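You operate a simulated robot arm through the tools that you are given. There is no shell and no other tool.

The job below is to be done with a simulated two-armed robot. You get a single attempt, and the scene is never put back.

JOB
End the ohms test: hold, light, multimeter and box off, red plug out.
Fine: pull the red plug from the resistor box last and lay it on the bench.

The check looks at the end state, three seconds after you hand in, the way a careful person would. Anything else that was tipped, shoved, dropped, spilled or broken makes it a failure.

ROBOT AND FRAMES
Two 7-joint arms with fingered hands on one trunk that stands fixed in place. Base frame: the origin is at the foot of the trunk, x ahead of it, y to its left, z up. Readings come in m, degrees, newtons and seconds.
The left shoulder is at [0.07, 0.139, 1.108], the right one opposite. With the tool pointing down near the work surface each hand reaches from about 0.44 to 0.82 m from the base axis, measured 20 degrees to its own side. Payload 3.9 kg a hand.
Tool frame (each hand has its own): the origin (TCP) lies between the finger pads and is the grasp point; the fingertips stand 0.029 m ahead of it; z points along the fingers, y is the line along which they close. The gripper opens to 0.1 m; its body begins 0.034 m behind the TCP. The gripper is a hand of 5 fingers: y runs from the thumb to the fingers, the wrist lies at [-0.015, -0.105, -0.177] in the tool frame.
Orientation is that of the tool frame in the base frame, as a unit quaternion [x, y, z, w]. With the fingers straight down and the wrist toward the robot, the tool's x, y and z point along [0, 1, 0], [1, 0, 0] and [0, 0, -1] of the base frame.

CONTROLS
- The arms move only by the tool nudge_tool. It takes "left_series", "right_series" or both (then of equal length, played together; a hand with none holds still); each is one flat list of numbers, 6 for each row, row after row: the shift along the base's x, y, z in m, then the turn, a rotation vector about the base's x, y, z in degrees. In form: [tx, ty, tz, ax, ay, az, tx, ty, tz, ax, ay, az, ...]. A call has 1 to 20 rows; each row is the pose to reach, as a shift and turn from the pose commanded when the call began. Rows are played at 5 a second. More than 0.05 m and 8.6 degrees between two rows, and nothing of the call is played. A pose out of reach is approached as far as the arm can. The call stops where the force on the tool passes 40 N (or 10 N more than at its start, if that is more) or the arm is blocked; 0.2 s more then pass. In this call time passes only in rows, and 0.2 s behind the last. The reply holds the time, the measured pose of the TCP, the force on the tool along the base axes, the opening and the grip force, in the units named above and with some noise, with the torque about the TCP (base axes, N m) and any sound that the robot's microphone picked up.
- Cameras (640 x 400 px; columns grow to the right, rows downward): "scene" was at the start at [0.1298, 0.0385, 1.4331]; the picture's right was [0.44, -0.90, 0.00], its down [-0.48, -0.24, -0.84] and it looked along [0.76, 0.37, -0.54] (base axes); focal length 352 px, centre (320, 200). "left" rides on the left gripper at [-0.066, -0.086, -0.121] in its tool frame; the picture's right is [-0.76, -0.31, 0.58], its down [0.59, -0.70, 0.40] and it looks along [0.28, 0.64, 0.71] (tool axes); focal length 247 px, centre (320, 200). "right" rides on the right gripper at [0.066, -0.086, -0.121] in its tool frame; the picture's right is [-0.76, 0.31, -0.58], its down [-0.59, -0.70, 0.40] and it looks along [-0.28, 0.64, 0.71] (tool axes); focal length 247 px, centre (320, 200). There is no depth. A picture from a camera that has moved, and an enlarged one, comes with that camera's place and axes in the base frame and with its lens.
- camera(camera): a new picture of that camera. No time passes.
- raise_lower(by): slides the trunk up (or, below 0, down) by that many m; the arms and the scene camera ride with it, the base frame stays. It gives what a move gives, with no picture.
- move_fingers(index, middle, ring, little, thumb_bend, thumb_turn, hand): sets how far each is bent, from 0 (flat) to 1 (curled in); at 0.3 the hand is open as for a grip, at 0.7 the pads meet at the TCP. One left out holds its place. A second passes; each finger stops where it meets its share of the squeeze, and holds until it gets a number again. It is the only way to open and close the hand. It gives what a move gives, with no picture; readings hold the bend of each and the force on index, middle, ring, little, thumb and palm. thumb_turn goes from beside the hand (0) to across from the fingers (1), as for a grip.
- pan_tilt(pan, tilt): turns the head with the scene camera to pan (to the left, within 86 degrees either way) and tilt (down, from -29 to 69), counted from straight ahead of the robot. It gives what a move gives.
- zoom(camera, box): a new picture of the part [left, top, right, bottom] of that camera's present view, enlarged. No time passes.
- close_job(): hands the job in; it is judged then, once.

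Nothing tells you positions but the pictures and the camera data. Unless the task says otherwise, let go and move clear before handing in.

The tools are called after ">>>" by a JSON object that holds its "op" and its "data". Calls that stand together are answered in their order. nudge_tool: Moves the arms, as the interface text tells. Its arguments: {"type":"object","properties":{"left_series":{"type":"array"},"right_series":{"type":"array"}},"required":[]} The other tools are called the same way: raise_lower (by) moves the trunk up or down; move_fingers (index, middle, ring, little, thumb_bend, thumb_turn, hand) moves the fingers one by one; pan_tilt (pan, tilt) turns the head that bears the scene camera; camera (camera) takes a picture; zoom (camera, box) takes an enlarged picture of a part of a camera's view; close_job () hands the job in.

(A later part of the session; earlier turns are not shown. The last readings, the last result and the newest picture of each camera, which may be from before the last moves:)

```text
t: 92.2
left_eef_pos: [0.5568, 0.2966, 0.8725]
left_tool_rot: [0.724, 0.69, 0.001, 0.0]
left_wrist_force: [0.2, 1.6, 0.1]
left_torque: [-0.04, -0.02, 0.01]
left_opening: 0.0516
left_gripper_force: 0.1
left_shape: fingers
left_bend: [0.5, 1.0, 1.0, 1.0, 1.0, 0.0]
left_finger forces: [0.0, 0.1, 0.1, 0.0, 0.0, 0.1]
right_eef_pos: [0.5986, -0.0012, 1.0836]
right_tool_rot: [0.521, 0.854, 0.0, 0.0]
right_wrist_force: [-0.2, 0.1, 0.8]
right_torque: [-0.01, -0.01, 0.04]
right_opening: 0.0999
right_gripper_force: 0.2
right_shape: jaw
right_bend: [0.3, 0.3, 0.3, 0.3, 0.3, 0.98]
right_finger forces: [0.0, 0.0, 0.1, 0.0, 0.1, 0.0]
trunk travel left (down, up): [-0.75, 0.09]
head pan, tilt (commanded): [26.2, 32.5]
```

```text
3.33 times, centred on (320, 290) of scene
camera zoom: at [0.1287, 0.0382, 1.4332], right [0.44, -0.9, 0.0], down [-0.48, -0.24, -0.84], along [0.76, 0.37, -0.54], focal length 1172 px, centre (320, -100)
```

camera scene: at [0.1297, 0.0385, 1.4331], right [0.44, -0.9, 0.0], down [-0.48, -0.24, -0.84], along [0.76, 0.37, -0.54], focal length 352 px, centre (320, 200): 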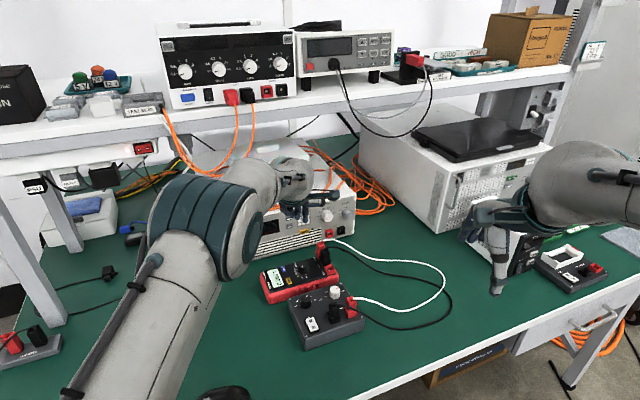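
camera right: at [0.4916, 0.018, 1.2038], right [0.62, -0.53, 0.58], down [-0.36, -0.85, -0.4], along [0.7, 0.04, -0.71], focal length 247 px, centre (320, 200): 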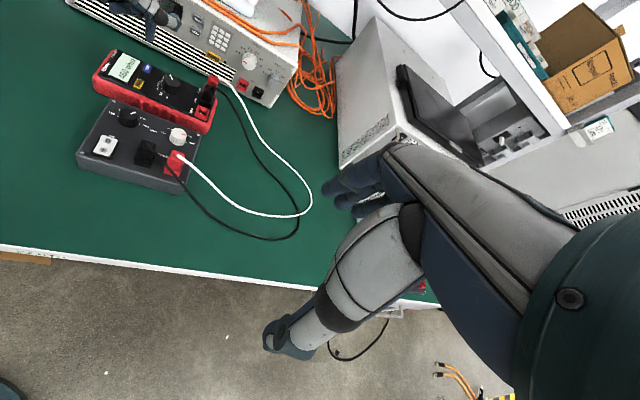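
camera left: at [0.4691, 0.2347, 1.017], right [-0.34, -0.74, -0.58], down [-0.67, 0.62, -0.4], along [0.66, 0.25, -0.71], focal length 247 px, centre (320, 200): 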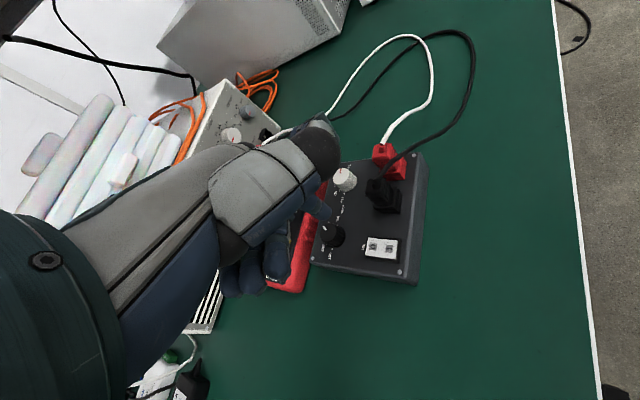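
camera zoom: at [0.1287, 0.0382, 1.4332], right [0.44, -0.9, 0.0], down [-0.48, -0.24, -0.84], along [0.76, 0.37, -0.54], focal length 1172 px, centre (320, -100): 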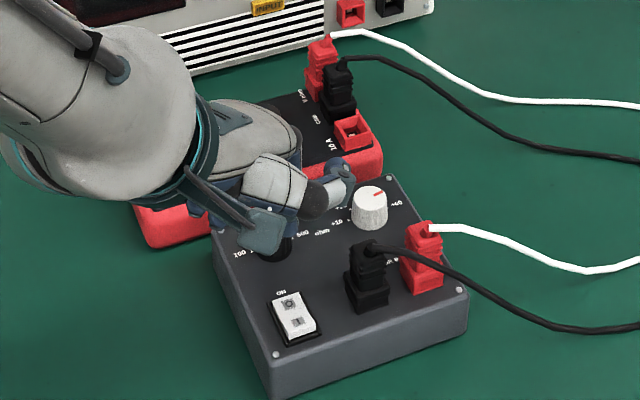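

The rocker now rests with O down and I up, so the box is off. Next is the red plug; I'll look at it closely from all sides before choosing a grip.

>>> {"op": "zoom", "data": {"camera": "scene", "box": [320, 285, 384, 325]}}

>>> {"op": "zoom", "data": {"camera": "right", "box": [130, 130, 210, 195]}}

>>> {"op": "zoom", "data": {"camera": "left", "box": [350, 120, 450, 230]}}

>>> {"op": "camera", "data": {"camera": "left"}}

>>> {"op": "camera", "data": {"camera": "scene"}}

```text
10.00 times, centred on (352, 305) of scene
camera zoom: at [0.1287, 0.0382, 1.4332], right [0.44, -0.9, 0.0], down [-0.48, -0.24, -0.84], along [0.76, 0.37, -0.54], focal length 3516 px, centre (0, -850)
```

zoom: 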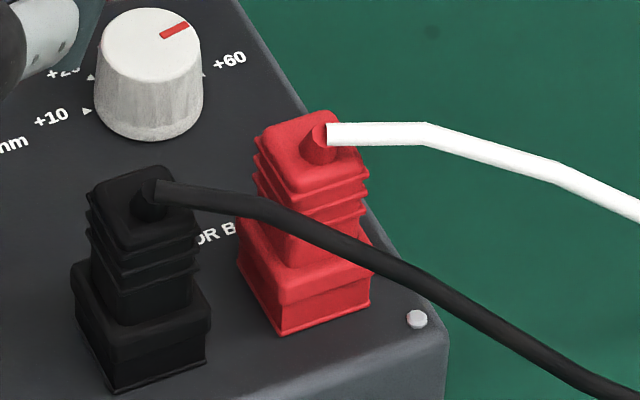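

```text
6.15 times, centred on (170, 162) of right
camera zoom: at [0.4911, 0.0181, 1.204], right [0.62, -0.53, 0.58], down [-0.36, -0.85, -0.4], along [0.7, 0.04, -0.71], focal length 1520 px, centre (1243, 431)
```

zoom: 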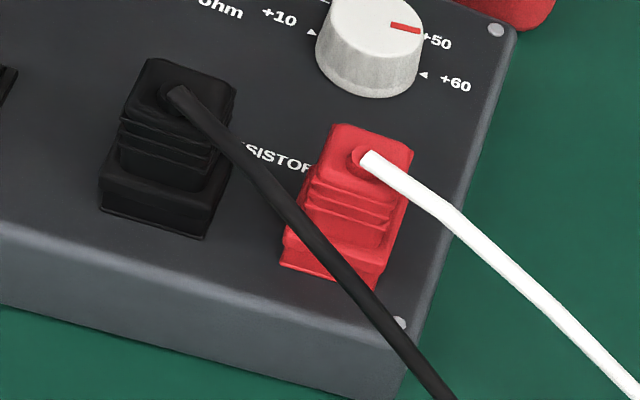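

```text
3.64 times, centred on (400, 175) of left
camera zoom: at [0.4683, 0.2366, 0.995], right [-0.34, -0.74, -0.58], down [-0.67, 0.62, -0.4], along [0.65, 0.25, -0.71], focal length 898 px, centre (29, 291)
```

zoom: 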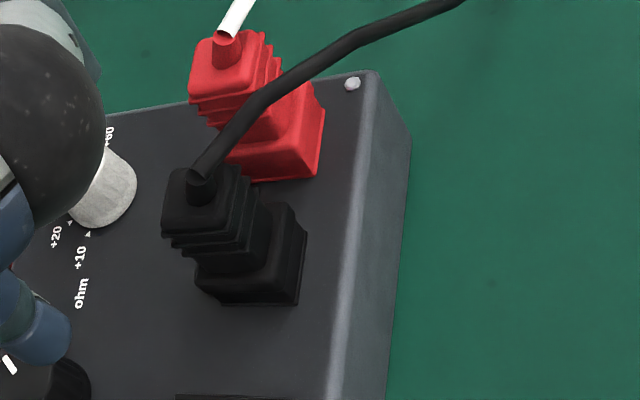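

```text
taken
camera left: at [0.4683, 0.2366, 0.995], right [-0.34, -0.74, -0.58], down [-0.67, 0.62, -0.4], along [0.65, 0.25, -0.71], focal length 247 px, centre (320, 200)
```

left: 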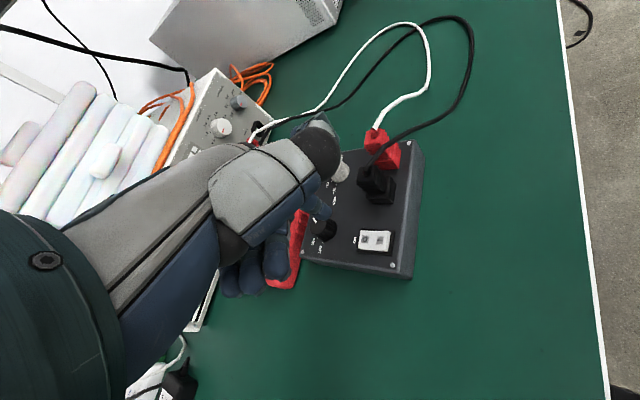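

```text
taken
camera scene: at [0.1287, 0.0382, 1.4332], right [0.44, -0.9, 0.0], down [-0.48, -0.24, -0.84], along [0.76, 0.37, -0.54], focal length 352 px, centre (320, 200)
```

scene: 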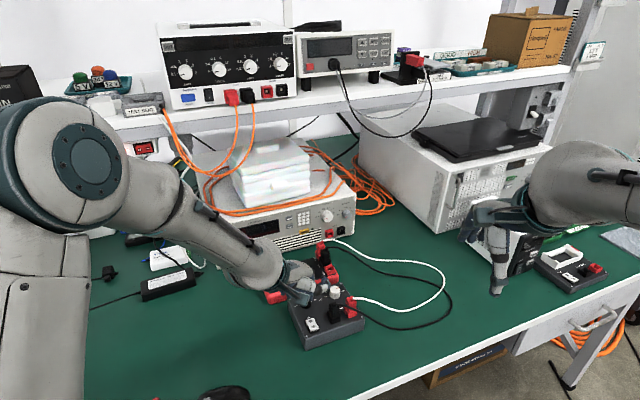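

The plug's ribbed body is about 21 mm square with its top near (0.649, 0.216, 0.82), the black lead passes close on its near side at about z = 0.81, and the white lead leaves toward the right. I'll raise the left hand, turn it so the fingers close across the plug's free faces, and hover above it.

>>> {"op": "nudge_tool", "data": {"left_series": [0, 0, 0.03, 0, 0, 0, 0, 0, 0.057, 0, 0, 0, 0.012, -0.01, 0.067, 0, 0, 7, 0.024, -0.02, 0.067, 0, 0, 14, 0.036, -0.03, 0.067, 0, 0, 21, 0.048, -0.042, 0.067, 0, 0, 28, 0.06, -0.053, 0.067, 0, 0, 35, 0.072, -0.064, 0.067, 0, 0, 42, 0.082, -0.073, 0.067, 0, 0, 47, 0.0914, -0.0805, 0.067, 0, 0, 50.7]}}

>>> {"op": "move_fingers", "data": {"hand": "left", "index": 0.53, "middle": 0.53, "ring": 1, "little": 1, "thumb_bend": 0.55, "thumb_turn": 1}}

>>> {"op": "camera", "data": {"camera": "left"}}

>>> {"op": "zoom", "data": {"camera": "scene", "box": [290, 220, 418, 330]}}

>>> {"op": "zoom", "data": {"camera": "right", "box": [90, 60, 234, 190]}}

```text
t: 94.4
left_eef_pos: [0.651, 0.2272, 0.9389]
left_tool_rot: [0.345, 0.939, -0.016, 0.006]
left_wrist_force: [0.3, 0.9, 0.7]
left_torque: [0.01, 0.03, -0.02]
left_opening: 0.0518
left_gripper_force: 0.1
left_shape: fingers
left_bend: [0.5, 1.0, 1.0, 1.0, 1.0, 0.0]
left_finger forces: [0.0, 0.0, 0.1, 0.0, 0.0, 0.1]
right_eef_pos: [0.5992, -0.0005, 1.0829]
right_tool_rot: [0.521, 0.854, 0.0, 0.0]
right_wrist_force: [0.2, -0.1, -0.9]
right_torque: [0.02, 0.02, 0.01]
right_opening: 0.0994
right_gripper_force: 0.0
right_shape: jaw
right_bend: [0.3, 0.3, 0.3, 0.3, 0.3, 0.98]
right_finger forces: [0.0, 0.0, 0.0, 0.0, 0.1, 0.1]
trunk travel left (down, up): [-0.75, 0.09]
head pan, tilt (commanded): [26.2, 32.5]
```

```text
t: 95.4
left_eef_pos: [0.6502, 0.227, 0.9351]
left_tool_rot: [0.344, 0.939, -0.014, 0.004]
left_wrist_force: [0.0, 0.2, -0.9]
left_torque: [-0.01, -0.03, -0.02]
left_opening: 0.0399
left_gripper_force: 0.1
left_shape: fingers
left_bend: [0.53, 0.53, 1.0, 1.0, 0.55, 1.0]
left_finger forces: [0.0, 0.1, 0.1, 0.1, 0.0, 0.2]
right_eef_pos: [0.5987, -0.0013, 1.0836]
right_tool_rot: [0.521, 0.854, 0.0, 0.0]
right_wrist_force: [-0.1, -0.5, 0.0]
right_torque: [0.01, 0.01, 0.02]
right_opening: 0.0997
right_gripper_force: 0.1
right_shape: jaw
right_bend: [0.3, 0.3, 0.3, 0.3, 0.3, 0.98]
right_finger forces: [0.1, 0.0, 0.0, 0.0, 0.0, 0.1]
trunk travel left (down, up): [-0.75, 0.09]
head pan, tilt (commanded): [26.2, 32.5]
```

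```text
taken
camera left: at [0.6447, 0.1255, 1.0602], right [0.38, -0.74, -0.56], down [-0.91, -0.17, -0.39], along [0.2, 0.65, -0.73], focal length 247 px, centre (320, 200)
```

left: 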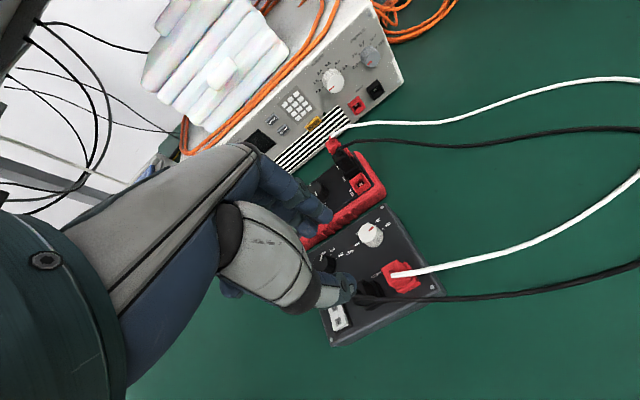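

```text
3.64 times, centred on (354, 275) of scene
camera zoom: at [0.1299, 0.0385, 1.4331], right [0.44, -0.9, 0.0], down [-0.48, -0.24, -0.84], along [0.76, 0.37, -0.54], focal length 1279 px, centre (196, -73)
```

zoom: 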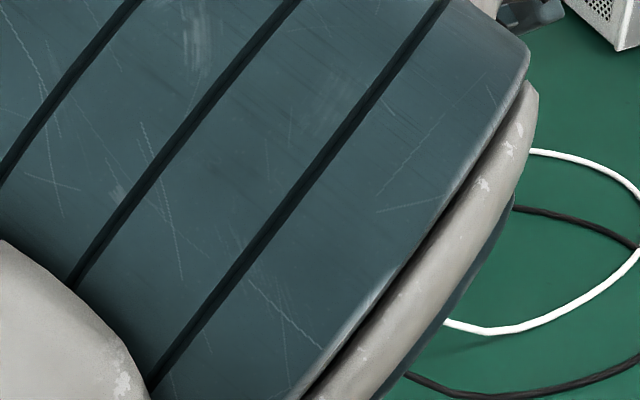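

```text
3.08 times, centred on (162, 125) of right
camera zoom: at [0.4921, 0.0183, 1.2036], right [0.62, -0.53, 0.58], down [-0.36, -0.85, -0.4], along [0.7, 0.04, -0.71], focal length 760 px, centre (806, 431)
```

zoom: 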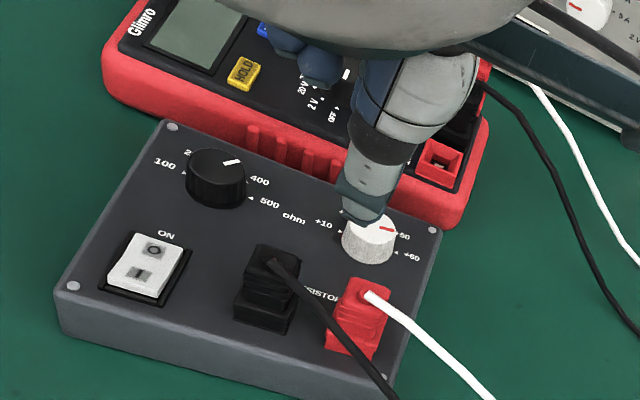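

The left arm is folded tightly here and its elbow blocks the head camera, so the right hand is the better one for the plug. I'll first return the left hand to its starting place, where its camera gives a good side view.

>>> {"op": "nudge_tool", "data": {"left_series": [0, 0, 0.035, 0, 0, 0, -0.005, 0.01, 0.07, 0, 0, -3, -0.031, 0.032, 0.092, 0, 0, -4.8, -0.057, 0.055, 0.113, 0, 0, -6.5, -0.083, 0.077, 0.135, 0, 0, -8.3, -0.109, 0.099, 0.156, 0, 0, -10, -0.136, 0.122, 0.178, 0, 0, -12, -0.162, 0.144, 0.2, 0, 0, -14, -0.188, 0.166, 0.221, 0, 0, -16, -0.214, 0.188, 0.243, 0, 0, -18, -0.24, 0.211, 0.264, 0, 0, -19.5, -0.266, 0.233, 0.286, 0, 0, -20.7]}}

>>> {"op": "camera", "data": {"camera": "left"}}

>>> {"op": "camera", "data": {"camera": "scene"}}

```text
t: 98.0
left_eef_pos: [0.3836, 0.4544, 1.2268]
left_tool_rot: [0.522, 0.853, -0.005, 0.005]
left_wrist_force: [0.0, 0.1, -0.6]
left_torque: [0.03, -0.02, 0.0]
left_opening: 0.04
left_gripper_force: 0.0
left_shape: fingers
left_bend: [0.53, 0.53, 1.0, 1.0, 0.55, 1.0]
left_finger forces: [0.0, 0.0, 0.1, 0.0, 0.0, 0.1]
left hand out of reach, approached as far as the arm can: row 8, 9, 10, 11, 12
right_eef_pos: [0.5977, -0.0004, 1.0832]
right_tool_rot: [0.521, 0.854, 0.0, 0.0]
right_wrist_force: [0.2, -0.5, 0.8]
right_torque: [0.01, -0.03, 0.0]
right_opening: 0.0999
right_gripper_force: 0.0
right_shape: jaw
right_bend: [0.3, 0.3, 0.3, 0.3, 0.3, 0.98]
right_finger forces: [0.0, 0.0, 0.0, 0.0, 0.1, 0.0]
trunk travel left (down, up): [-0.75, 0.09]
head pan, tilt (commanded): [26.2, 32.5]
```

```text
taken
camera left: at [0.3358, 0.36, 1.3485], right [0.07, -0.82, -0.57], down [-0.89, 0.2, -0.4], along [0.44, 0.54, -0.72], focal length 247 px, centre (320, 200)
```

left: 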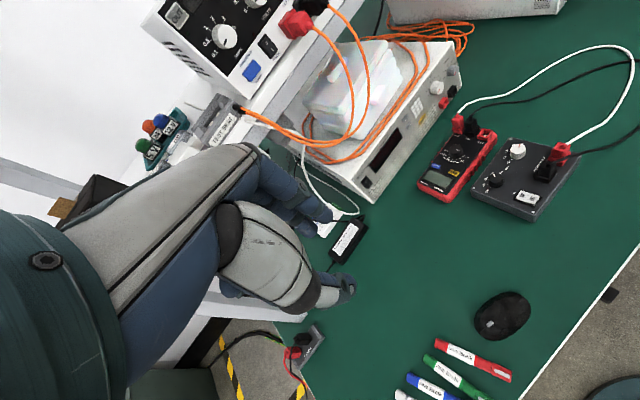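

```text
taken
camera scene: at [0.1287, 0.0383, 1.4332], right [0.44, -0.9, 0.0], down [-0.48, -0.24, -0.84], along [0.76, 0.37, -0.54], focal length 352 px, centre (320, 200)
```

scene: 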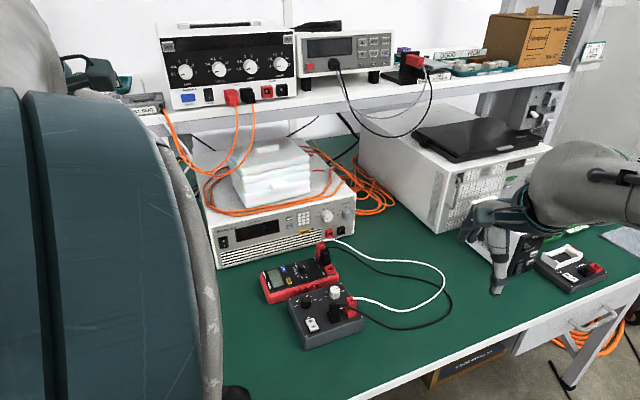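

The left hand is clear and its camera sees the box from the side. Now I'll shape the right hand for the plug and bring it over the plug, still well above it.

>>> {"op": "move_fingers", "data": {"hand": "right", "index": 0.5, "middle": 0.5, "ring": 1, "little": 1, "thumb_bend": 0.52, "thumb_turn": 1}}

>>> {"op": "nudge_tool", "data": {"right_series": [0.006, 0.027, -0.01, 0, 0, 2.5, 0.012, 0.054, -0.02, 0, 0, 5, 0.018, 0.081, -0.03, 0, 0, 8, 0.025, 0.108, -0.045, 0, 0, 11, 0.032, 0.135, -0.06, 0, 0, 14, 0.038, 0.162, -0.08, 0, 0, 17, 0.044, 0.19, -0.1, 0, 0, 19, 0.05, 0.2165, -0.12, 0, 0, 21, 0.05, 0.2165, -0.143, 0, 0, 21]}}

>>> {"op": "camera", "data": {"camera": "right"}}

>>> {"op": "camera", "data": {"camera": "scene"}}

>>> {"op": "zoom", "data": {"camera": "left", "box": [470, 110, 630, 230]}}

```text
t: 99.0
left_eef_pos: [0.385, 0.4557, 1.2255]
left_tool_rot: [0.52, 0.854, -0.005, 0.003]
left_wrist_force: [-0.1, -0.4, -0.2]
left_torque: [0.03, -0.01, -0.01]
left_opening: 0.0402
left_gripper_force: 0.0
left_shape: fingers
left_bend: [0.53, 0.53, 1.0, 1.0, 0.55, 1.0]
left_finger forces: [0.0, 0.1, 0.0, 0.0, 0.0, 0.0]
right_eef_pos: [0.5983, -0.0001, 1.0835]
right_tool_rot: [0.521, 0.854, 0.0, 0.0]
right_wrist_force: [-0.4, -0.5, 0.1]
right_torque: [-0.03, 0.0, -0.05]
right_opening: 0.0477
right_gripper_force: 0.0
right_shape: fingers
right_bend: [0.5, 0.5, 1.0, 1.0, 0.52, 1.0]
right_finger forces: [0.0, 0.0, 0.0, 0.1, 0.1, 0.0]
trunk travel left (down, up): [-0.75, 0.09]
head pan, tilt (commanded): [26.2, 32.5]
```

```text
t: 101.0
left_eef_pos: [0.3845, 0.4552, 1.2264]
left_tool_rot: [0.52, 0.854, -0.005, 0.003]
left_wrist_force: [-0.7, -0.4, 0.8]
left_torque: [-0.02, -0.02, -0.03]
left_opening: 0.0401
left_gripper_force: 0.2
left_shape: fingers
left_bend: [0.53, 0.53, 1.0, 1.0, 0.55, 1.0]
left_finger forces: [0.0, 0.0, 0.1, 0.0, 0.0, 0.0]
right_eef_pos: [0.6496, 0.2153, 0.9407]
right_tool_rot: [0.357, 0.934, 0.0, 0.0]
right_wrist_force: [0.6, 0.1, 0.3]
right_torque: [-0.02, -0.02, 0.02]
right_opening: 0.0477
right_gripper_force: 0.0
right_shape: fingers
right_bend: [0.5, 0.5, 1.0, 1.0, 0.52, 1.0]
right_finger forces: [0.1, 0.0, 0.1, 0.0, 0.0, 0.1]
trunk travel left (down, up): [-0.75, 0.09]
head pan, tilt (commanded): [26.2, 32.5]
```

```text
taken
camera right: at [0.5425, 0.1941, 1.0614], right [0.77, -0.28, 0.58], down [-0.03, -0.92, -0.4], along [0.64, 0.29, -0.71], focal length 247 px, centre (320, 200)
```

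right: 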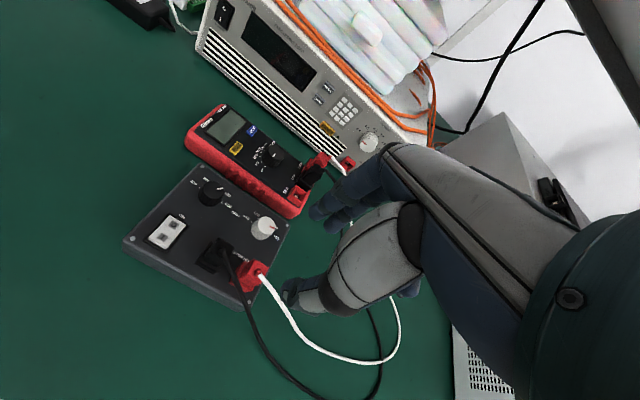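

```text
taken
camera scene: at [0.1299, 0.0377, 1.4331], right [0.44, -0.9, 0.0], down [-0.48, -0.24, -0.84], along [0.76, 0.37, -0.54], focal length 352 px, centre (320, 200)
```

scene: 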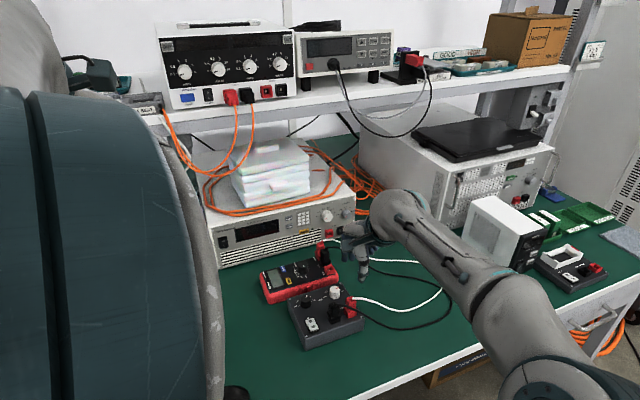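

```text
3.33 times, centred on (550, 170) of left
camera zoom: at [0.3377, 0.3596, 1.3478], right [0.07, -0.82, -0.57], down [-0.89, 0.2, -0.4], along [0.44, 0.54, -0.72], focal length 823 px, centre (-447, 300)
```

zoom: 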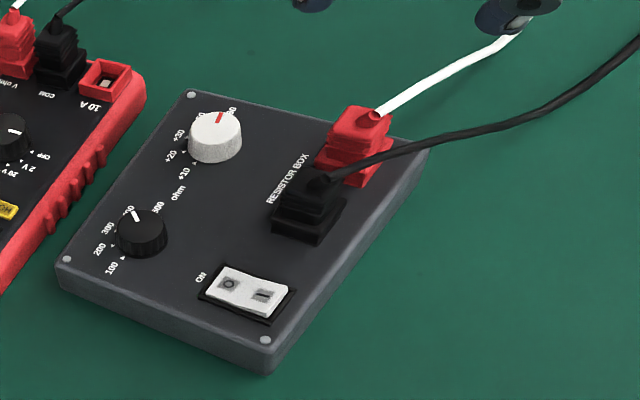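

The right hand hovers comfortably above the plug and the head camera still sees it. I'll zoom in to line up precisely.

>>> {"op": "zoom", "data": {"camera": "right", "box": [190, 180, 370, 330]}}

>>> {"op": "zoom", "data": {"camera": "scene", "box": [310, 240, 406, 320]}}

>>> {"op": "zoom", "data": {"camera": "left", "box": [530, 80, 640, 180]}}

```text
2.67 times, centred on (280, 255) of right
camera zoom: at [0.5425, 0.1941, 1.0614], right [0.77, -0.28, 0.58], down [-0.03, -0.92, -0.4], along [0.64, 0.29, -0.71], focal length 659 px, centre (427, 53)
```

zoom: 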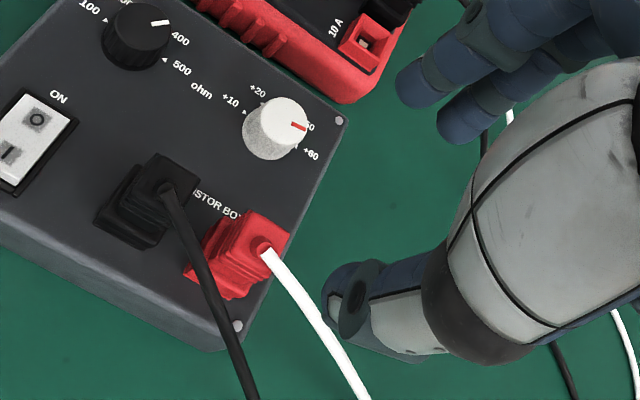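

```text
5.00 times, centred on (358, 280) of scene
camera zoom: at [0.1299, 0.0377, 1.4331], right [0.44, -0.9, 0.0], down [-0.48, -0.24, -0.84], along [0.76, 0.37, -0.54], focal length 1758 px, centre (130, -200)
```

zoom: 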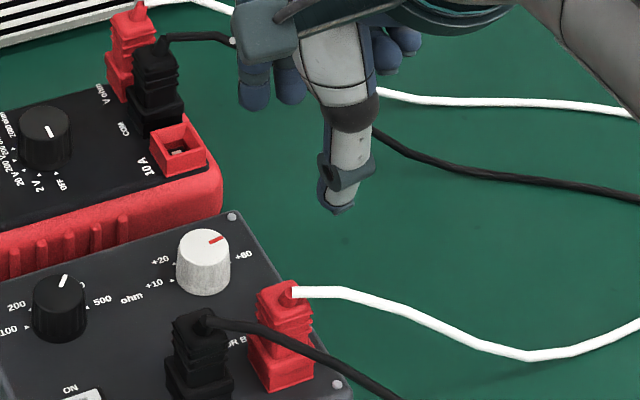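

```text
4.00 times, centred on (585, 130) of left
camera zoom: at [0.3377, 0.3596, 1.3478], right [0.07, -0.82, -0.57], down [-0.89, 0.2, -0.4], along [0.44, 0.54, -0.72], focal length 988 px, centre (-740, 480)
```

zoom: 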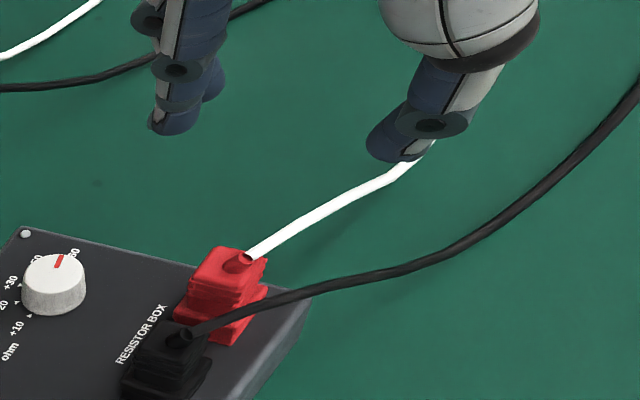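

From three views the plug's axis is near (0.650, 0.2185) and the black lead dips under where the thumb will come, at about z = 0.807. I'll shift slightly to the right and lower to about 3 cm above the gripping height to check.

>>> {"op": "nudge_tool", "data": {"right_series": [0.001, 0.0005, -0.02, 0, 0, 0, 0.002, 0.001, -0.04, 0, 0, 0, 0.0025, 0.0015, -0.058, 0, 0, 0, 0.0025, 0.0015, -0.07, 0, 0, 0]}}

>>> {"op": "zoom", "data": {"camera": "right", "box": [220, 160, 380, 300]}}

>>> {"op": "zoom", "data": {"camera": "scene", "box": [310, 250, 406, 330]}}

>>> {"op": "zoom", "data": {"camera": "left", "box": [520, 90, 630, 190]}}

```text
t: 102.0
left_eef_pos: [0.3846, 0.455, 1.2247]
left_tool_rot: [0.52, 0.854, -0.006, 0.002]
left_wrist_force: [-0.1, -0.7, 0.1]
left_torque: [0.0, -0.02, 0.0]
left_opening: 0.04
left_gripper_force: 0.1
left_shape: fingers
left_bend: [0.53, 0.53, 1.0, 1.0, 0.55, 1.0]
left_finger forces: [0.1, 0.1, 0.0, 0.0, 0.1, 0.1]
right_eef_pos: [0.6534, 0.2181, 0.8686]
right_tool_rot: [0.357, 0.934, 0.0, 0.0]
right_wrist_force: [-0.3, -0.1, 0.1]
right_torque: [-0.01, 0.04, 0.0]
right_opening: 0.0477
right_gripper_force: 0.0
right_shape: fingers
right_bend: [0.5, 0.5, 1.0, 1.0, 0.52, 1.0]
right_finger forces: [0.0, 0.0, 0.1, 0.0, 0.0, 0.1]
trunk travel left (down, up): [-0.75, 0.09]
head pan, tilt (commanded): [26.2, 32.5]
```

```text
2.86 times, centred on (300, 230) of right
camera zoom: at [0.5456, 0.1968, 0.9896], right [0.77, -0.28, 0.58], down [-0.03, -0.92, -0.4], along [0.64, 0.29, -0.71], focal length 706 px, centre (377, 114)
```

zoom: 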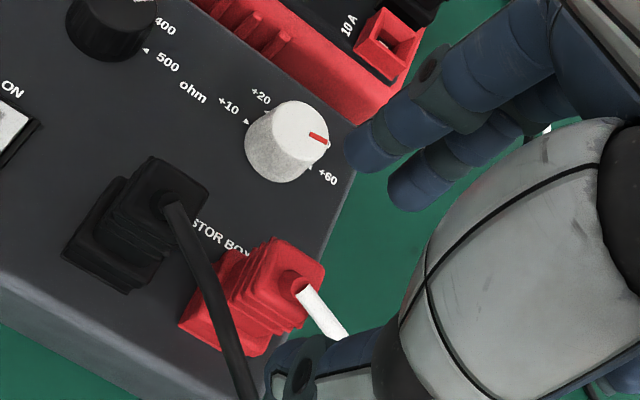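

```text
5.00 times, centred on (358, 290) of scene
camera zoom: at [0.1302, 0.0384, 1.4331], right [0.44, -0.9, 0.0], down [-0.48, -0.24, -0.84], along [0.76, 0.37, -0.54], focal length 1758 px, centre (130, -250)
```

zoom: 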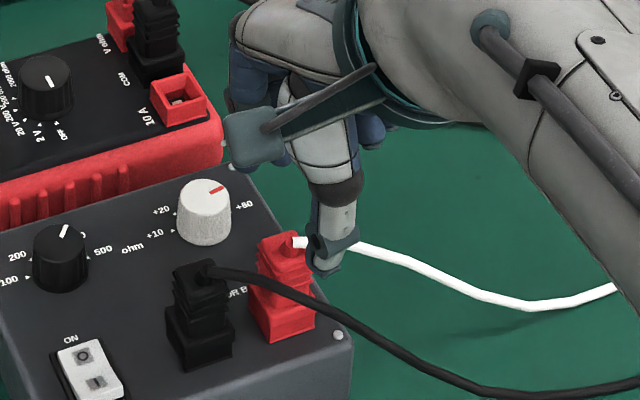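

```text
4.00 times, centred on (575, 140) of left
camera zoom: at [0.3379, 0.3603, 1.3474], right [0.07, -0.82, -0.57], down [-0.9, 0.2, -0.4], along [0.44, 0.54, -0.72], focal length 988 px, centre (-700, 440)
```

zoom: 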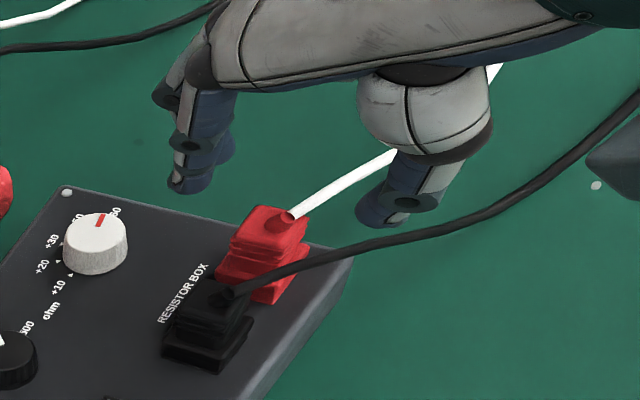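

I need a tighter look at how the plug sits between the tips.

>>> {"op": "zoom", "data": {"camera": "right", "box": [255, 205, 335, 255]}}

>>> {"op": "zoom", "data": {"camera": "left", "box": [550, 110, 614, 150]}}

>>> {"op": "zoom", "data": {"camera": "scene", "box": [335, 280, 391, 315]}}

```text
8.00 times, centred on (295, 230) of right
camera zoom: at [0.5456, 0.1968, 0.9896], right [0.77, -0.28, 0.58], down [-0.03, -0.92, -0.4], along [0.64, 0.29, -0.71], focal length 1976 px, centre (520, -40)
```

zoom: 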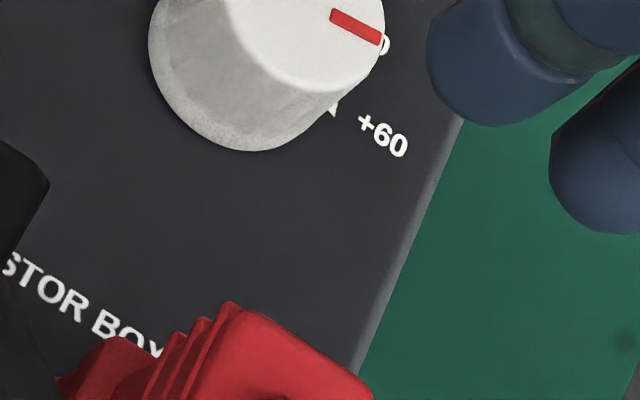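

```text
10.00 times, centred on (582, 130) of left
camera zoom: at [0.3379, 0.3603, 1.3474], right [0.07, -0.82, -0.57], down [-0.9, 0.2, -0.4], along [0.44, 0.54, -0.72], focal length 2470 px, centre (-2300, 900)
```

zoom: 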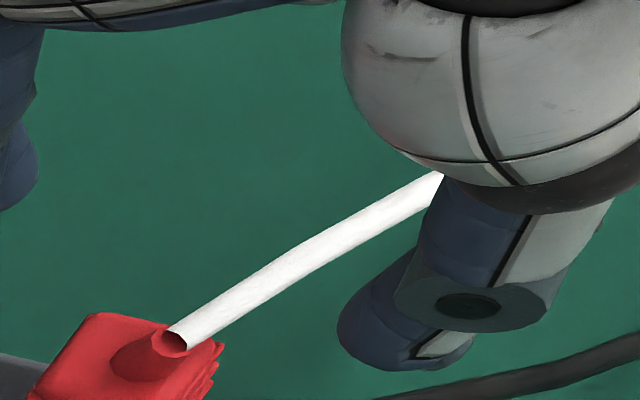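

```text
11.43 times, centred on (363, 298) of scene
camera zoom: at [0.1302, 0.0384, 1.4331], right [0.44, -0.9, 0.0], down [-0.48, -0.24, -0.84], along [0.76, 0.37, -0.54], focal length 4018 px, centre (-171, -914)
```

zoom: 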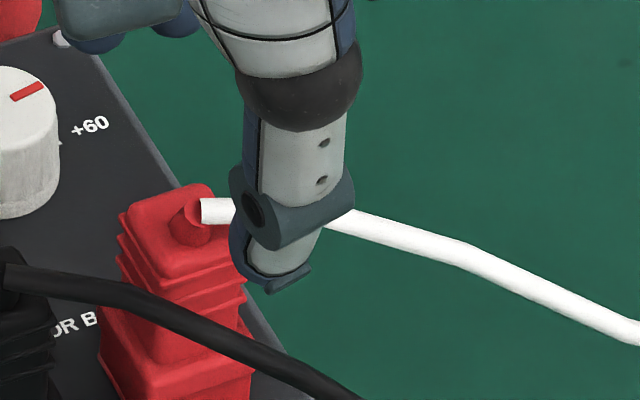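

The plug's axis is at about (0.6485, 0.217), so the hand is centred within a few millimetres. I'll lower to the gripping height in small steps, watching for any contact.

>>> {"op": "nudge_tool", "data": {"right_series": [-0.0005, 0, -0.008, 0, 0, 0, -0.001, 0, -0.016, 0, 0, 0, -0.001, 0, -0.022, 0, 0, 0, -0.001, 0, -0.027, 0, 0, 0]}}

>>> {"op": "zoom", "data": {"camera": "left", "box": [540, 100, 620, 160]}}

>>> {"op": "zoom", "data": {"camera": "scene", "box": [325, 270, 389, 320]}}

>>> {"op": "zoom", "data": {"camera": "right", "box": [240, 170, 368, 280]}}

```text
t: 103.0
left_eef_pos: [0.385, 0.4557, 1.2248]
left_tool_rot: [0.52, 0.854, -0.005, 0.003]
left_wrist_force: [-0.1, 0.1, -0.3]
left_torque: [0.02, 0.02, 0.05]
left_opening: 0.04
left_gripper_force: 0.1
left_shape: fingers
left_bend: [0.53, 0.53, 1.0, 1.0, 0.55, 1.0]
left_finger forces: [0.1, 0.0, 0.0, 0.1, 0.0, 0.0]
right_eef_pos: [0.6504, 0.2168, 0.843]
right_tool_rot: [0.357, 0.934, 0.0, 0.0]
right_wrist_force: [0.0, 0.2, -0.7]
right_torque: [0.0, 0.01, 0.01]
right_opening: 0.0475
right_gripper_force: 0.0
right_shape: fingers
right_bend: [0.5, 0.5, 1.0, 1.0, 0.52, 1.0]
right_finger forces: [0.0, 0.0, 0.1, 0.1, 0.0, 0.0]
trunk travel left (down, up): [-0.75, 0.09]
head pan, tilt (commanded): [26.2, 32.5]
```

```text
6.67 times, centred on (580, 130) of left
camera zoom: at [0.3378, 0.3605, 1.3473], right [0.07, -0.82, -0.57], down [-0.9, 0.2, -0.4], along [0.44, 0.54, -0.72], focal length 1646 px, centre (-1413, 667)
```

zoom: 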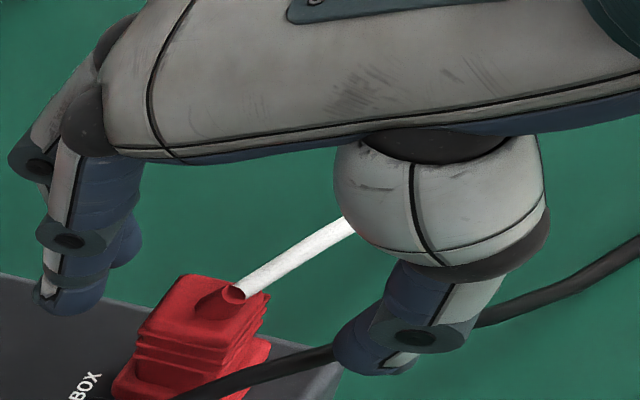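

```text
8.00 times, centred on (357, 295) of scene
camera zoom: at [0.13, 0.0385, 1.4331], right [0.44, -0.9, 0.0], down [-0.48, -0.24, -0.84], along [0.76, 0.37, -0.54], focal length 2813 px, centre (24, -560)
```

zoom: 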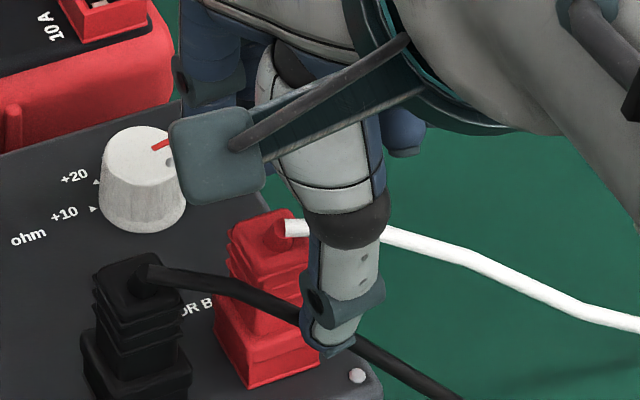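

```text
3.64 times, centred on (304, 225) of right
camera zoom: at [0.5434, 0.1961, 0.9634], right [0.77, -0.28, 0.58], down [-0.03, -0.92, -0.4], along [0.64, 0.29, -0.71], focal length 898 px, centre (378, 109)
```

zoom: 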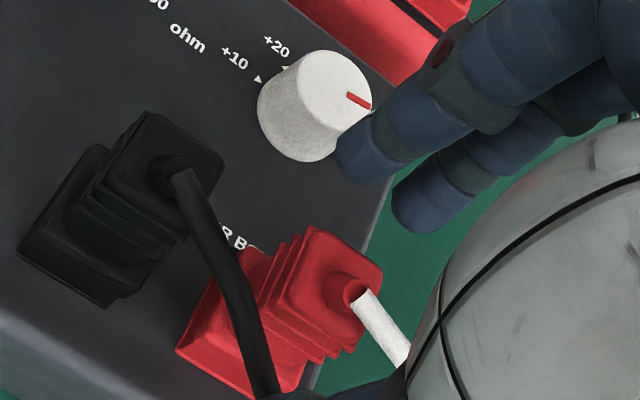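

Plug is centred between the two fingers and the thumb, and nothing is touched yet. I'll close gently onto its top section.

>>> {"op": "move_fingers", "data": {"hand": "right", "index": 0.58, "middle": 0.58, "thumb_bend": 0.58}}

>>> {"op": "zoom", "data": {"camera": "left", "box": [540, 100, 620, 160]}}

>>> {"op": "zoom", "data": {"camera": "scene", "box": [325, 270, 389, 320]}}

>>> {"op": "zoom", "data": {"camera": "right", "box": [240, 170, 368, 280]}}

```text
t: 104.0
left_eef_pos: [0.3843, 0.4553, 1.2251]
left_tool_rot: [0.52, 0.854, -0.005, 0.003]
left_wrist_force: [-0.1, -0.6, 0.1]
left_torque: [-0.02, -0.04, 0.0]
left_opening: 0.04
left_gripper_force: 0.0
left_shape: fingers
left_bend: [0.53, 0.53, 1.0, 1.0, 0.55, 1.0]
left_finger forces: [0.0, 0.1, 0.0, 0.0, 0.1, 0.0]
right_eef_pos: [0.6497, 0.2175, 0.842]
right_tool_rot: [0.357, 0.934, 0.0, -0.001]
right_wrist_force: [-0.4, 0.1, -0.4]
right_torque: [0.0, 0.0, -0.02]
right_opening: 0.0332
right_gripper_force: 0.1
right_shape: fingers
right_bend: [0.57, 0.57, 1.0, 1.0, 0.57, 1.0]
right_finger forces: [0.0, 0.0, 0.0, 0.0, 0.0, 0.0]
trunk travel left (down, up): [-0.75, 0.09]
head pan, tilt (commanded): [26.2, 32.5]
```

```text
6.67 times, centred on (580, 130) of left
camera zoom: at [0.3376, 0.3605, 1.3474], right [0.07, -0.82, -0.57], down [-0.9, 0.2, -0.4], along [0.44, 0.54, -0.72], focal length 1646 px, centre (-1413, 667)
```

zoom: 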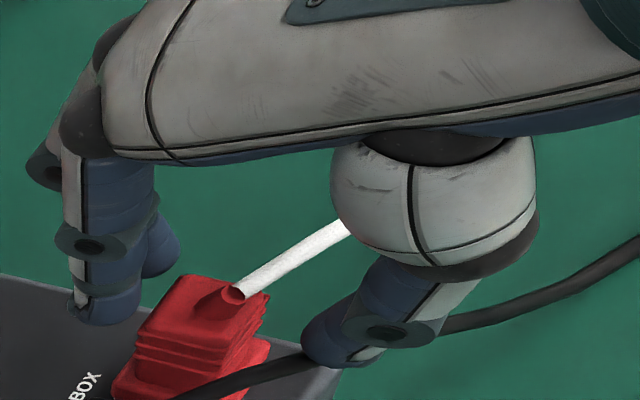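

```text
8.00 times, centred on (357, 295) of scene
camera zoom: at [0.1299, 0.0385, 1.4331], right [0.44, -0.9, 0.0], down [-0.48, -0.24, -0.84], along [0.76, 0.37, -0.54], focal length 2813 px, centre (24, -560)
```

zoom: 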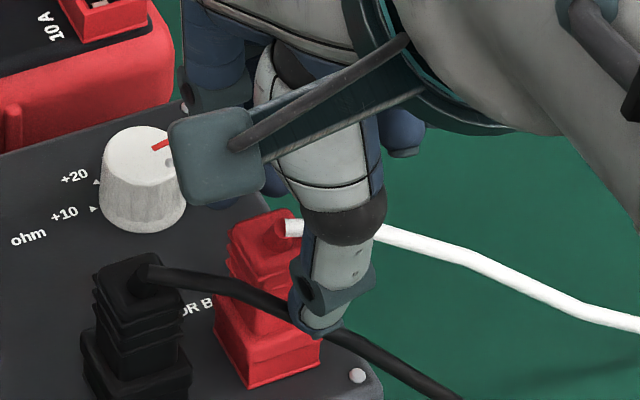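

```text
3.64 times, centred on (304, 225) of right
camera zoom: at [0.5432, 0.1962, 0.9634], right [0.77, -0.28, 0.58], down [-0.03, -0.92, -0.4], along [0.64, 0.29, -0.71], focal length 898 px, centre (378, 109)
```

zoom: 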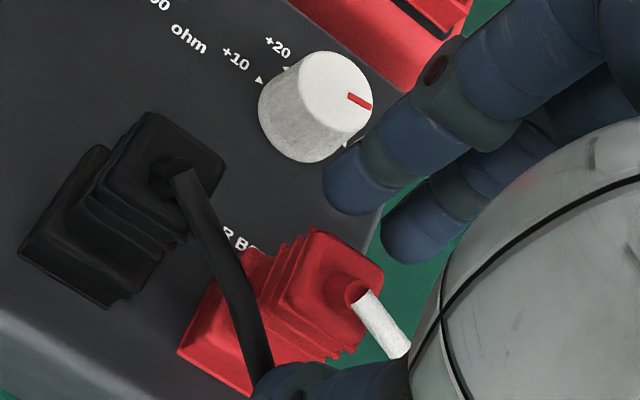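

Everything lines up: the fingers on the far face, thumb on the near face above the black lead. I'll close to grip.

>>> {"op": "move_fingers", "data": {"hand": "right", "index": 0.64, "middle": 0.64, "thumb_bend": 0.64}}

>>> {"op": "zoom", "data": {"camera": "left", "box": [540, 100, 620, 160]}}

>>> {"op": "zoom", "data": {"camera": "scene", "box": [325, 270, 389, 320]}}

>>> {"op": "zoom", "data": {"camera": "right", "box": [240, 170, 368, 280]}}

```text
t: 105.0
left_eef_pos: [0.3841, 0.4559, 1.225]
left_tool_rot: [0.52, 0.854, -0.006, 0.002]
left_wrist_force: [0.0, 0.1, -0.5]
left_torque: [-0.01, 0.02, 0.01]
left_opening: 0.0399
left_gripper_force: 0.0
left_shape: fingers
left_bend: [0.53, 0.53, 1.0, 1.0, 0.55, 1.0]
left_finger forces: [0.0, 0.0, 0.0, 0.0, 0.0, 0.0]
right_eef_pos: [0.6497, 0.2172, 0.8429]
right_tool_rot: [0.356, 0.934, 0.001, 0.0]
right_wrist_force: [2.5, 3.0, 1.6]
right_torque: [0.07, -0.08, 0.02]
right_opening: 0.0165
right_gripper_force: 1.9
right_shape: fingers
right_bend: [0.64, 0.61, 1.0, 1.0, 0.64, 1.0]
right_finger forces: [0.5, 2.9, 0.0, 0.0, 0.0, 0.0]
trunk travel left (down, up): [-0.75, 0.09]
head pan, tilt (commanded): [26.2, 32.5]
```

```text
6.67 times, centred on (580, 130) of left
camera zoom: at [0.3377, 0.3607, 1.3473], right [0.07, -0.82, -0.57], down [-0.9, 0.2, -0.4], along [0.44, 0.54, -0.72], focal length 1646 px, centre (-1413, 667)
```

zoom: 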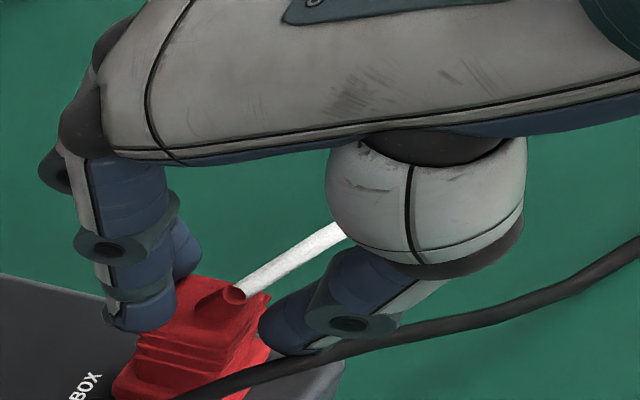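

```text
8.00 times, centred on (357, 295) of scene
camera zoom: at [0.13, 0.0388, 1.4331], right [0.44, -0.9, 0.0], down [-0.48, -0.24, -0.84], along [0.76, 0.37, -0.54], focal length 2813 px, centre (24, -560)
```

zoom: 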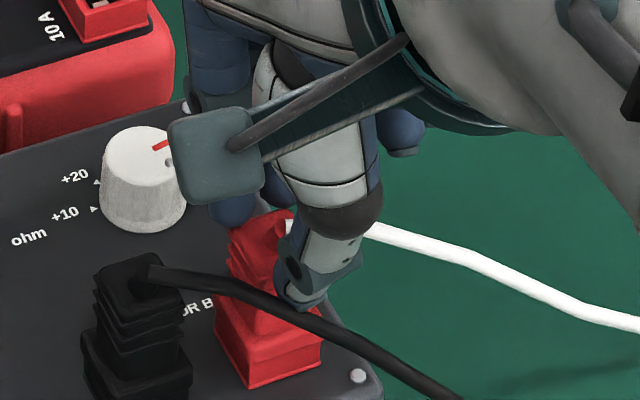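

```text
3.64 times, centred on (304, 225) of right
camera zoom: at [0.5432, 0.1964, 0.9634], right [0.77, -0.28, 0.58], down [-0.03, -0.92, -0.4], along [0.64, 0.29, -0.71], focal length 898 px, centre (378, 109)
```

zoom: 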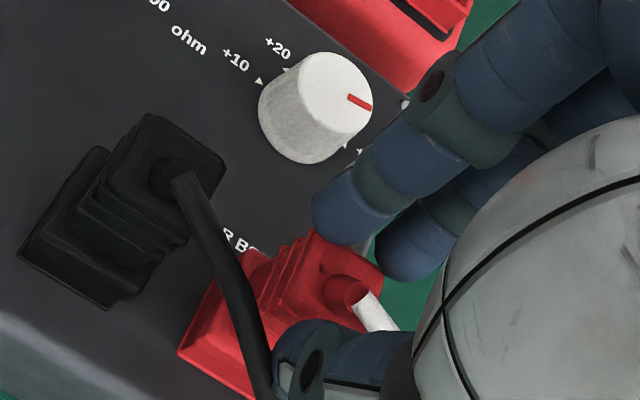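

The middle finger touches first, the thumb is nearly there. I'll close further for a firm, balanced grip.

>>> {"op": "move_fingers", "data": {"hand": "right", "index": 0.68, "middle": 0.66, "thumb_bend": 0.72}}

>>> {"op": "zoom", "data": {"camera": "left", "box": [540, 100, 620, 160]}}

>>> {"op": "zoom", "data": {"camera": "scene", "box": [325, 270, 389, 320]}}

>>> {"op": "zoom", "data": {"camera": "right", "box": [240, 170, 368, 280]}}

```text
t: 106.0
left_eef_pos: [0.3848, 0.4548, 1.2259]
left_tool_rot: [0.52, 0.854, -0.006, 0.003]
left_wrist_force: [0.0, 0.1, -0.5]
left_torque: [0.01, -0.01, 0.05]
left_opening: 0.0404
left_gripper_force: 0.0
left_shape: fingers
left_bend: [0.53, 0.53, 1.0, 1.0, 0.55, 1.0]
left_finger forces: [0.0, 0.0, 0.0, 0.0, 0.0, 0.0]
right_eef_pos: [0.65, 0.217, 0.8417]
right_tool_rot: [0.357, 0.934, 0.0, 0.0]
right_wrist_force: [3.3, 3.0, 1.9]
right_torque: [0.07, -0.09, 0.05]
right_opening: 0.0012
right_gripper_force: 2.2
right_shape: fingers
right_bend: [0.68, 0.62, 1.0, 1.0, 0.72, 1.0]
right_finger forces: [0.0, 4.3, 0.0, 0.1, 0.2, 0.0]
trunk travel left (down, up): [-0.75, 0.09]
head pan, tilt (commanded): [26.2, 32.5]
```

```text
6.67 times, centred on (580, 130) of left
camera zoom: at [0.3377, 0.3608, 1.3473], right [0.07, -0.82, -0.57], down [-0.9, 0.2, -0.4], along [0.44, 0.54, -0.72], focal length 1646 px, centre (-1413, 667)
```

zoom: 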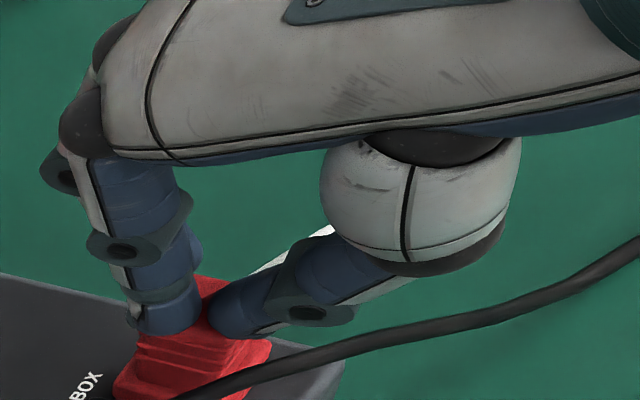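

```text
8.00 times, centred on (357, 295) of scene
camera zoom: at [0.1299, 0.0389, 1.4331], right [0.44, -0.9, 0.0], down [-0.48, -0.24, -0.84], along [0.76, 0.37, -0.54], focal length 2813 px, centre (24, -560)
```

zoom: 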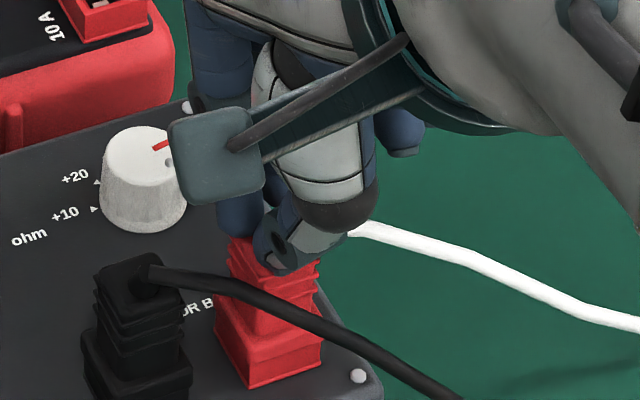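

```text
3.64 times, centred on (304, 225) of right
camera zoom: at [0.5432, 0.1965, 0.9634], right [0.77, -0.28, 0.58], down [-0.03, -0.92, -0.4], along [0.64, 0.29, -0.71], focal length 898 px, centre (378, 109)
```

zoom: 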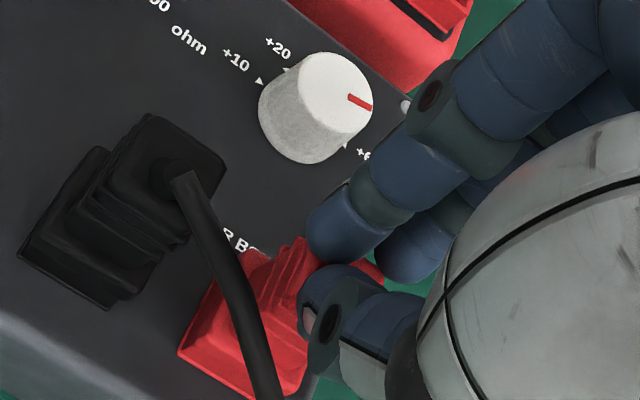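

The tips closed over the very top of the plug instead of its sides, so I'm about a centimetre too high. I'll reopen a little, shift 2-3 mm toward the plug's far side, and go 10 mm lower.

>>> {"op": "move_fingers", "data": {"hand": "right", "index": 0.54, "middle": 0.54, "thumb_bend": 0.56}}

>>> {"op": "nudge_tool", "data": {"right_series": [0.002, 0.002, 0, 0, 0, 0, 0.002, 0.002, -0.004, 0, 0, 0, 0.002, 0.002, -0.008, 0, 0, 0, 0.002, 0.002, -0.011, 0, 0, 0]}}

>>> {"op": "zoom", "data": {"camera": "left", "box": [540, 100, 620, 160]}}

>>> {"op": "zoom", "data": {"camera": "scene", "box": [325, 270, 389, 320]}}

>>> {"op": "zoom", "data": {"camera": "right", "box": [240, 170, 368, 280]}}

```text
t: 107.0
left_eef_pos: [0.3841, 0.4553, 1.2239]
left_tool_rot: [0.52, 0.854, -0.006, 0.003]
left_wrist_force: [0.5, -0.2, 0.2]
left_torque: [0.0, 0.01, 0.0]
left_opening: 0.0402
left_gripper_force: 0.1
left_shape: fingers
left_bend: [0.53, 0.53, 1.0, 1.0, 0.55, 1.0]
left_finger forces: [0.1, 0.0, 0.0, 0.0, 0.0, 0.0]
right_eef_pos: [0.6501, 0.2168, 0.8425]
right_tool_rot: [0.357, 0.934, -0.001, 0.0]
right_wrist_force: [1.0, -0.6, -0.2]
right_torque: [0.0, -0.01, -0.01]
right_opening: 0.0373
right_gripper_force: 0.0
right_shape: fingers
right_bend: [0.54, 0.54, 1.0, 1.0, 0.56, 1.0]
right_finger forces: [0.0, 0.0, 0.0, 0.1, 0.0, 0.0]
trunk travel left (down, up): [-0.75, 0.09]
head pan, tilt (commanded): [26.2, 32.5]
```

```text
t: 108.0
left_eef_pos: [0.3836, 0.4555, 1.2247]
left_tool_rot: [0.52, 0.854, -0.005, 0.003]
left_wrist_force: [0.2, 0.4, 0.2]
left_torque: [-0.01, -0.02, 0.0]
left_opening: 0.0398
left_gripper_force: 0.1
left_shape: fingers
left_bend: [0.53, 0.53, 1.0, 1.0, 0.55, 1.0]
left_finger forces: [0.0, 0.1, 0.1, 0.0, 0.1, 0.0]
right_eef_pos: [0.6483, 0.218, 0.8326]
right_tool_rot: [0.356, 0.934, 0.001, 0.0]
right_wrist_force: [0.2, 0.3, -0.4]
right_torque: [-0.03, -0.01, 0.0]
right_opening: 0.0372
right_gripper_force: 0.1
right_shape: fingers
right_bend: [0.54, 0.54, 1.0, 1.0, 0.56, 1.0]
right_finger forces: [0.1, 0.0, 0.0, 0.0, 0.1, 0.1]
right hand out of reach, approached as far as the arm can: row 1, 2, 3, 4
trunk travel left (down, up): [-0.75, 0.09]
head pan, tilt (commanded): [26.2, 32.5]
```

```text
6.67 times, centred on (580, 130) of left
camera zoom: at [0.3376, 0.3605, 1.3474], right [0.07, -0.82, -0.57], down [-0.9, 0.2, -0.4], along [0.44, 0.54, -0.72], focal length 1646 px, centre (-1413, 667)
```

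zoom: 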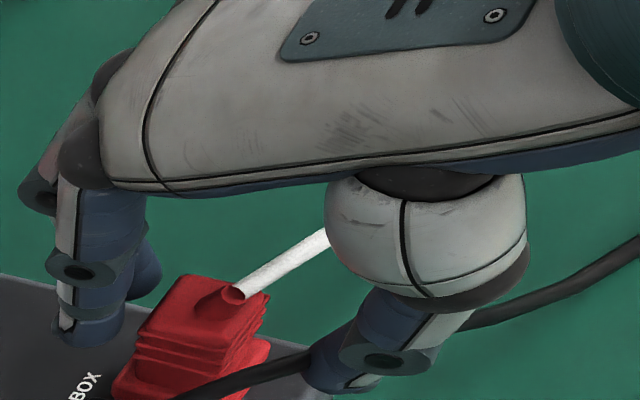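

```text
8.00 times, centred on (357, 295) of scene
camera zoom: at [0.1299, 0.0385, 1.4331], right [0.44, -0.9, 0.0], down [-0.48, -0.24, -0.84], along [0.76, 0.37, -0.54], focal length 2813 px, centre (24, -560)
```

zoom: 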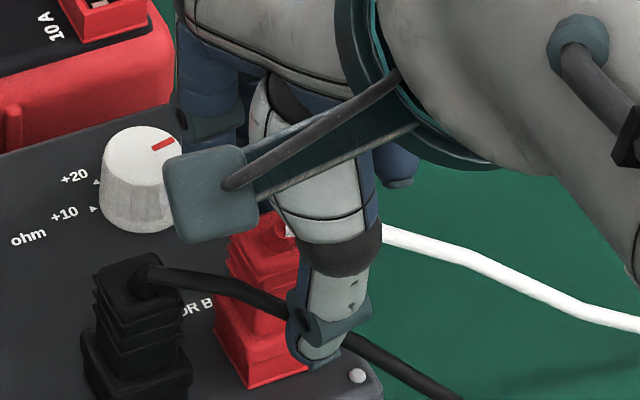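

```text
3.64 times, centred on (304, 225) of right
camera zoom: at [0.5413, 0.1963, 0.9534], right [0.77, -0.28, 0.58], down [-0.03, -0.92, -0.4], along [0.64, 0.29, -0.71], focal length 898 px, centre (378, 109)
```

zoom: 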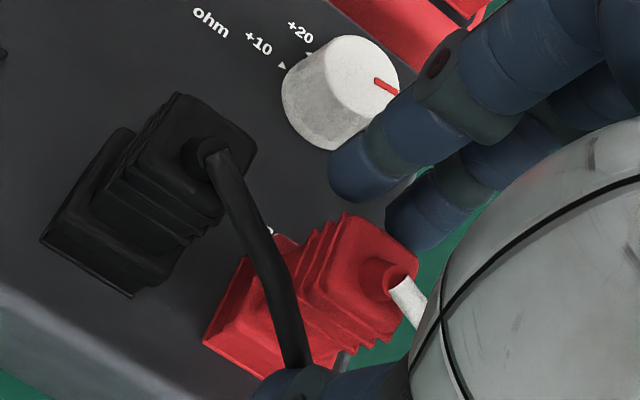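

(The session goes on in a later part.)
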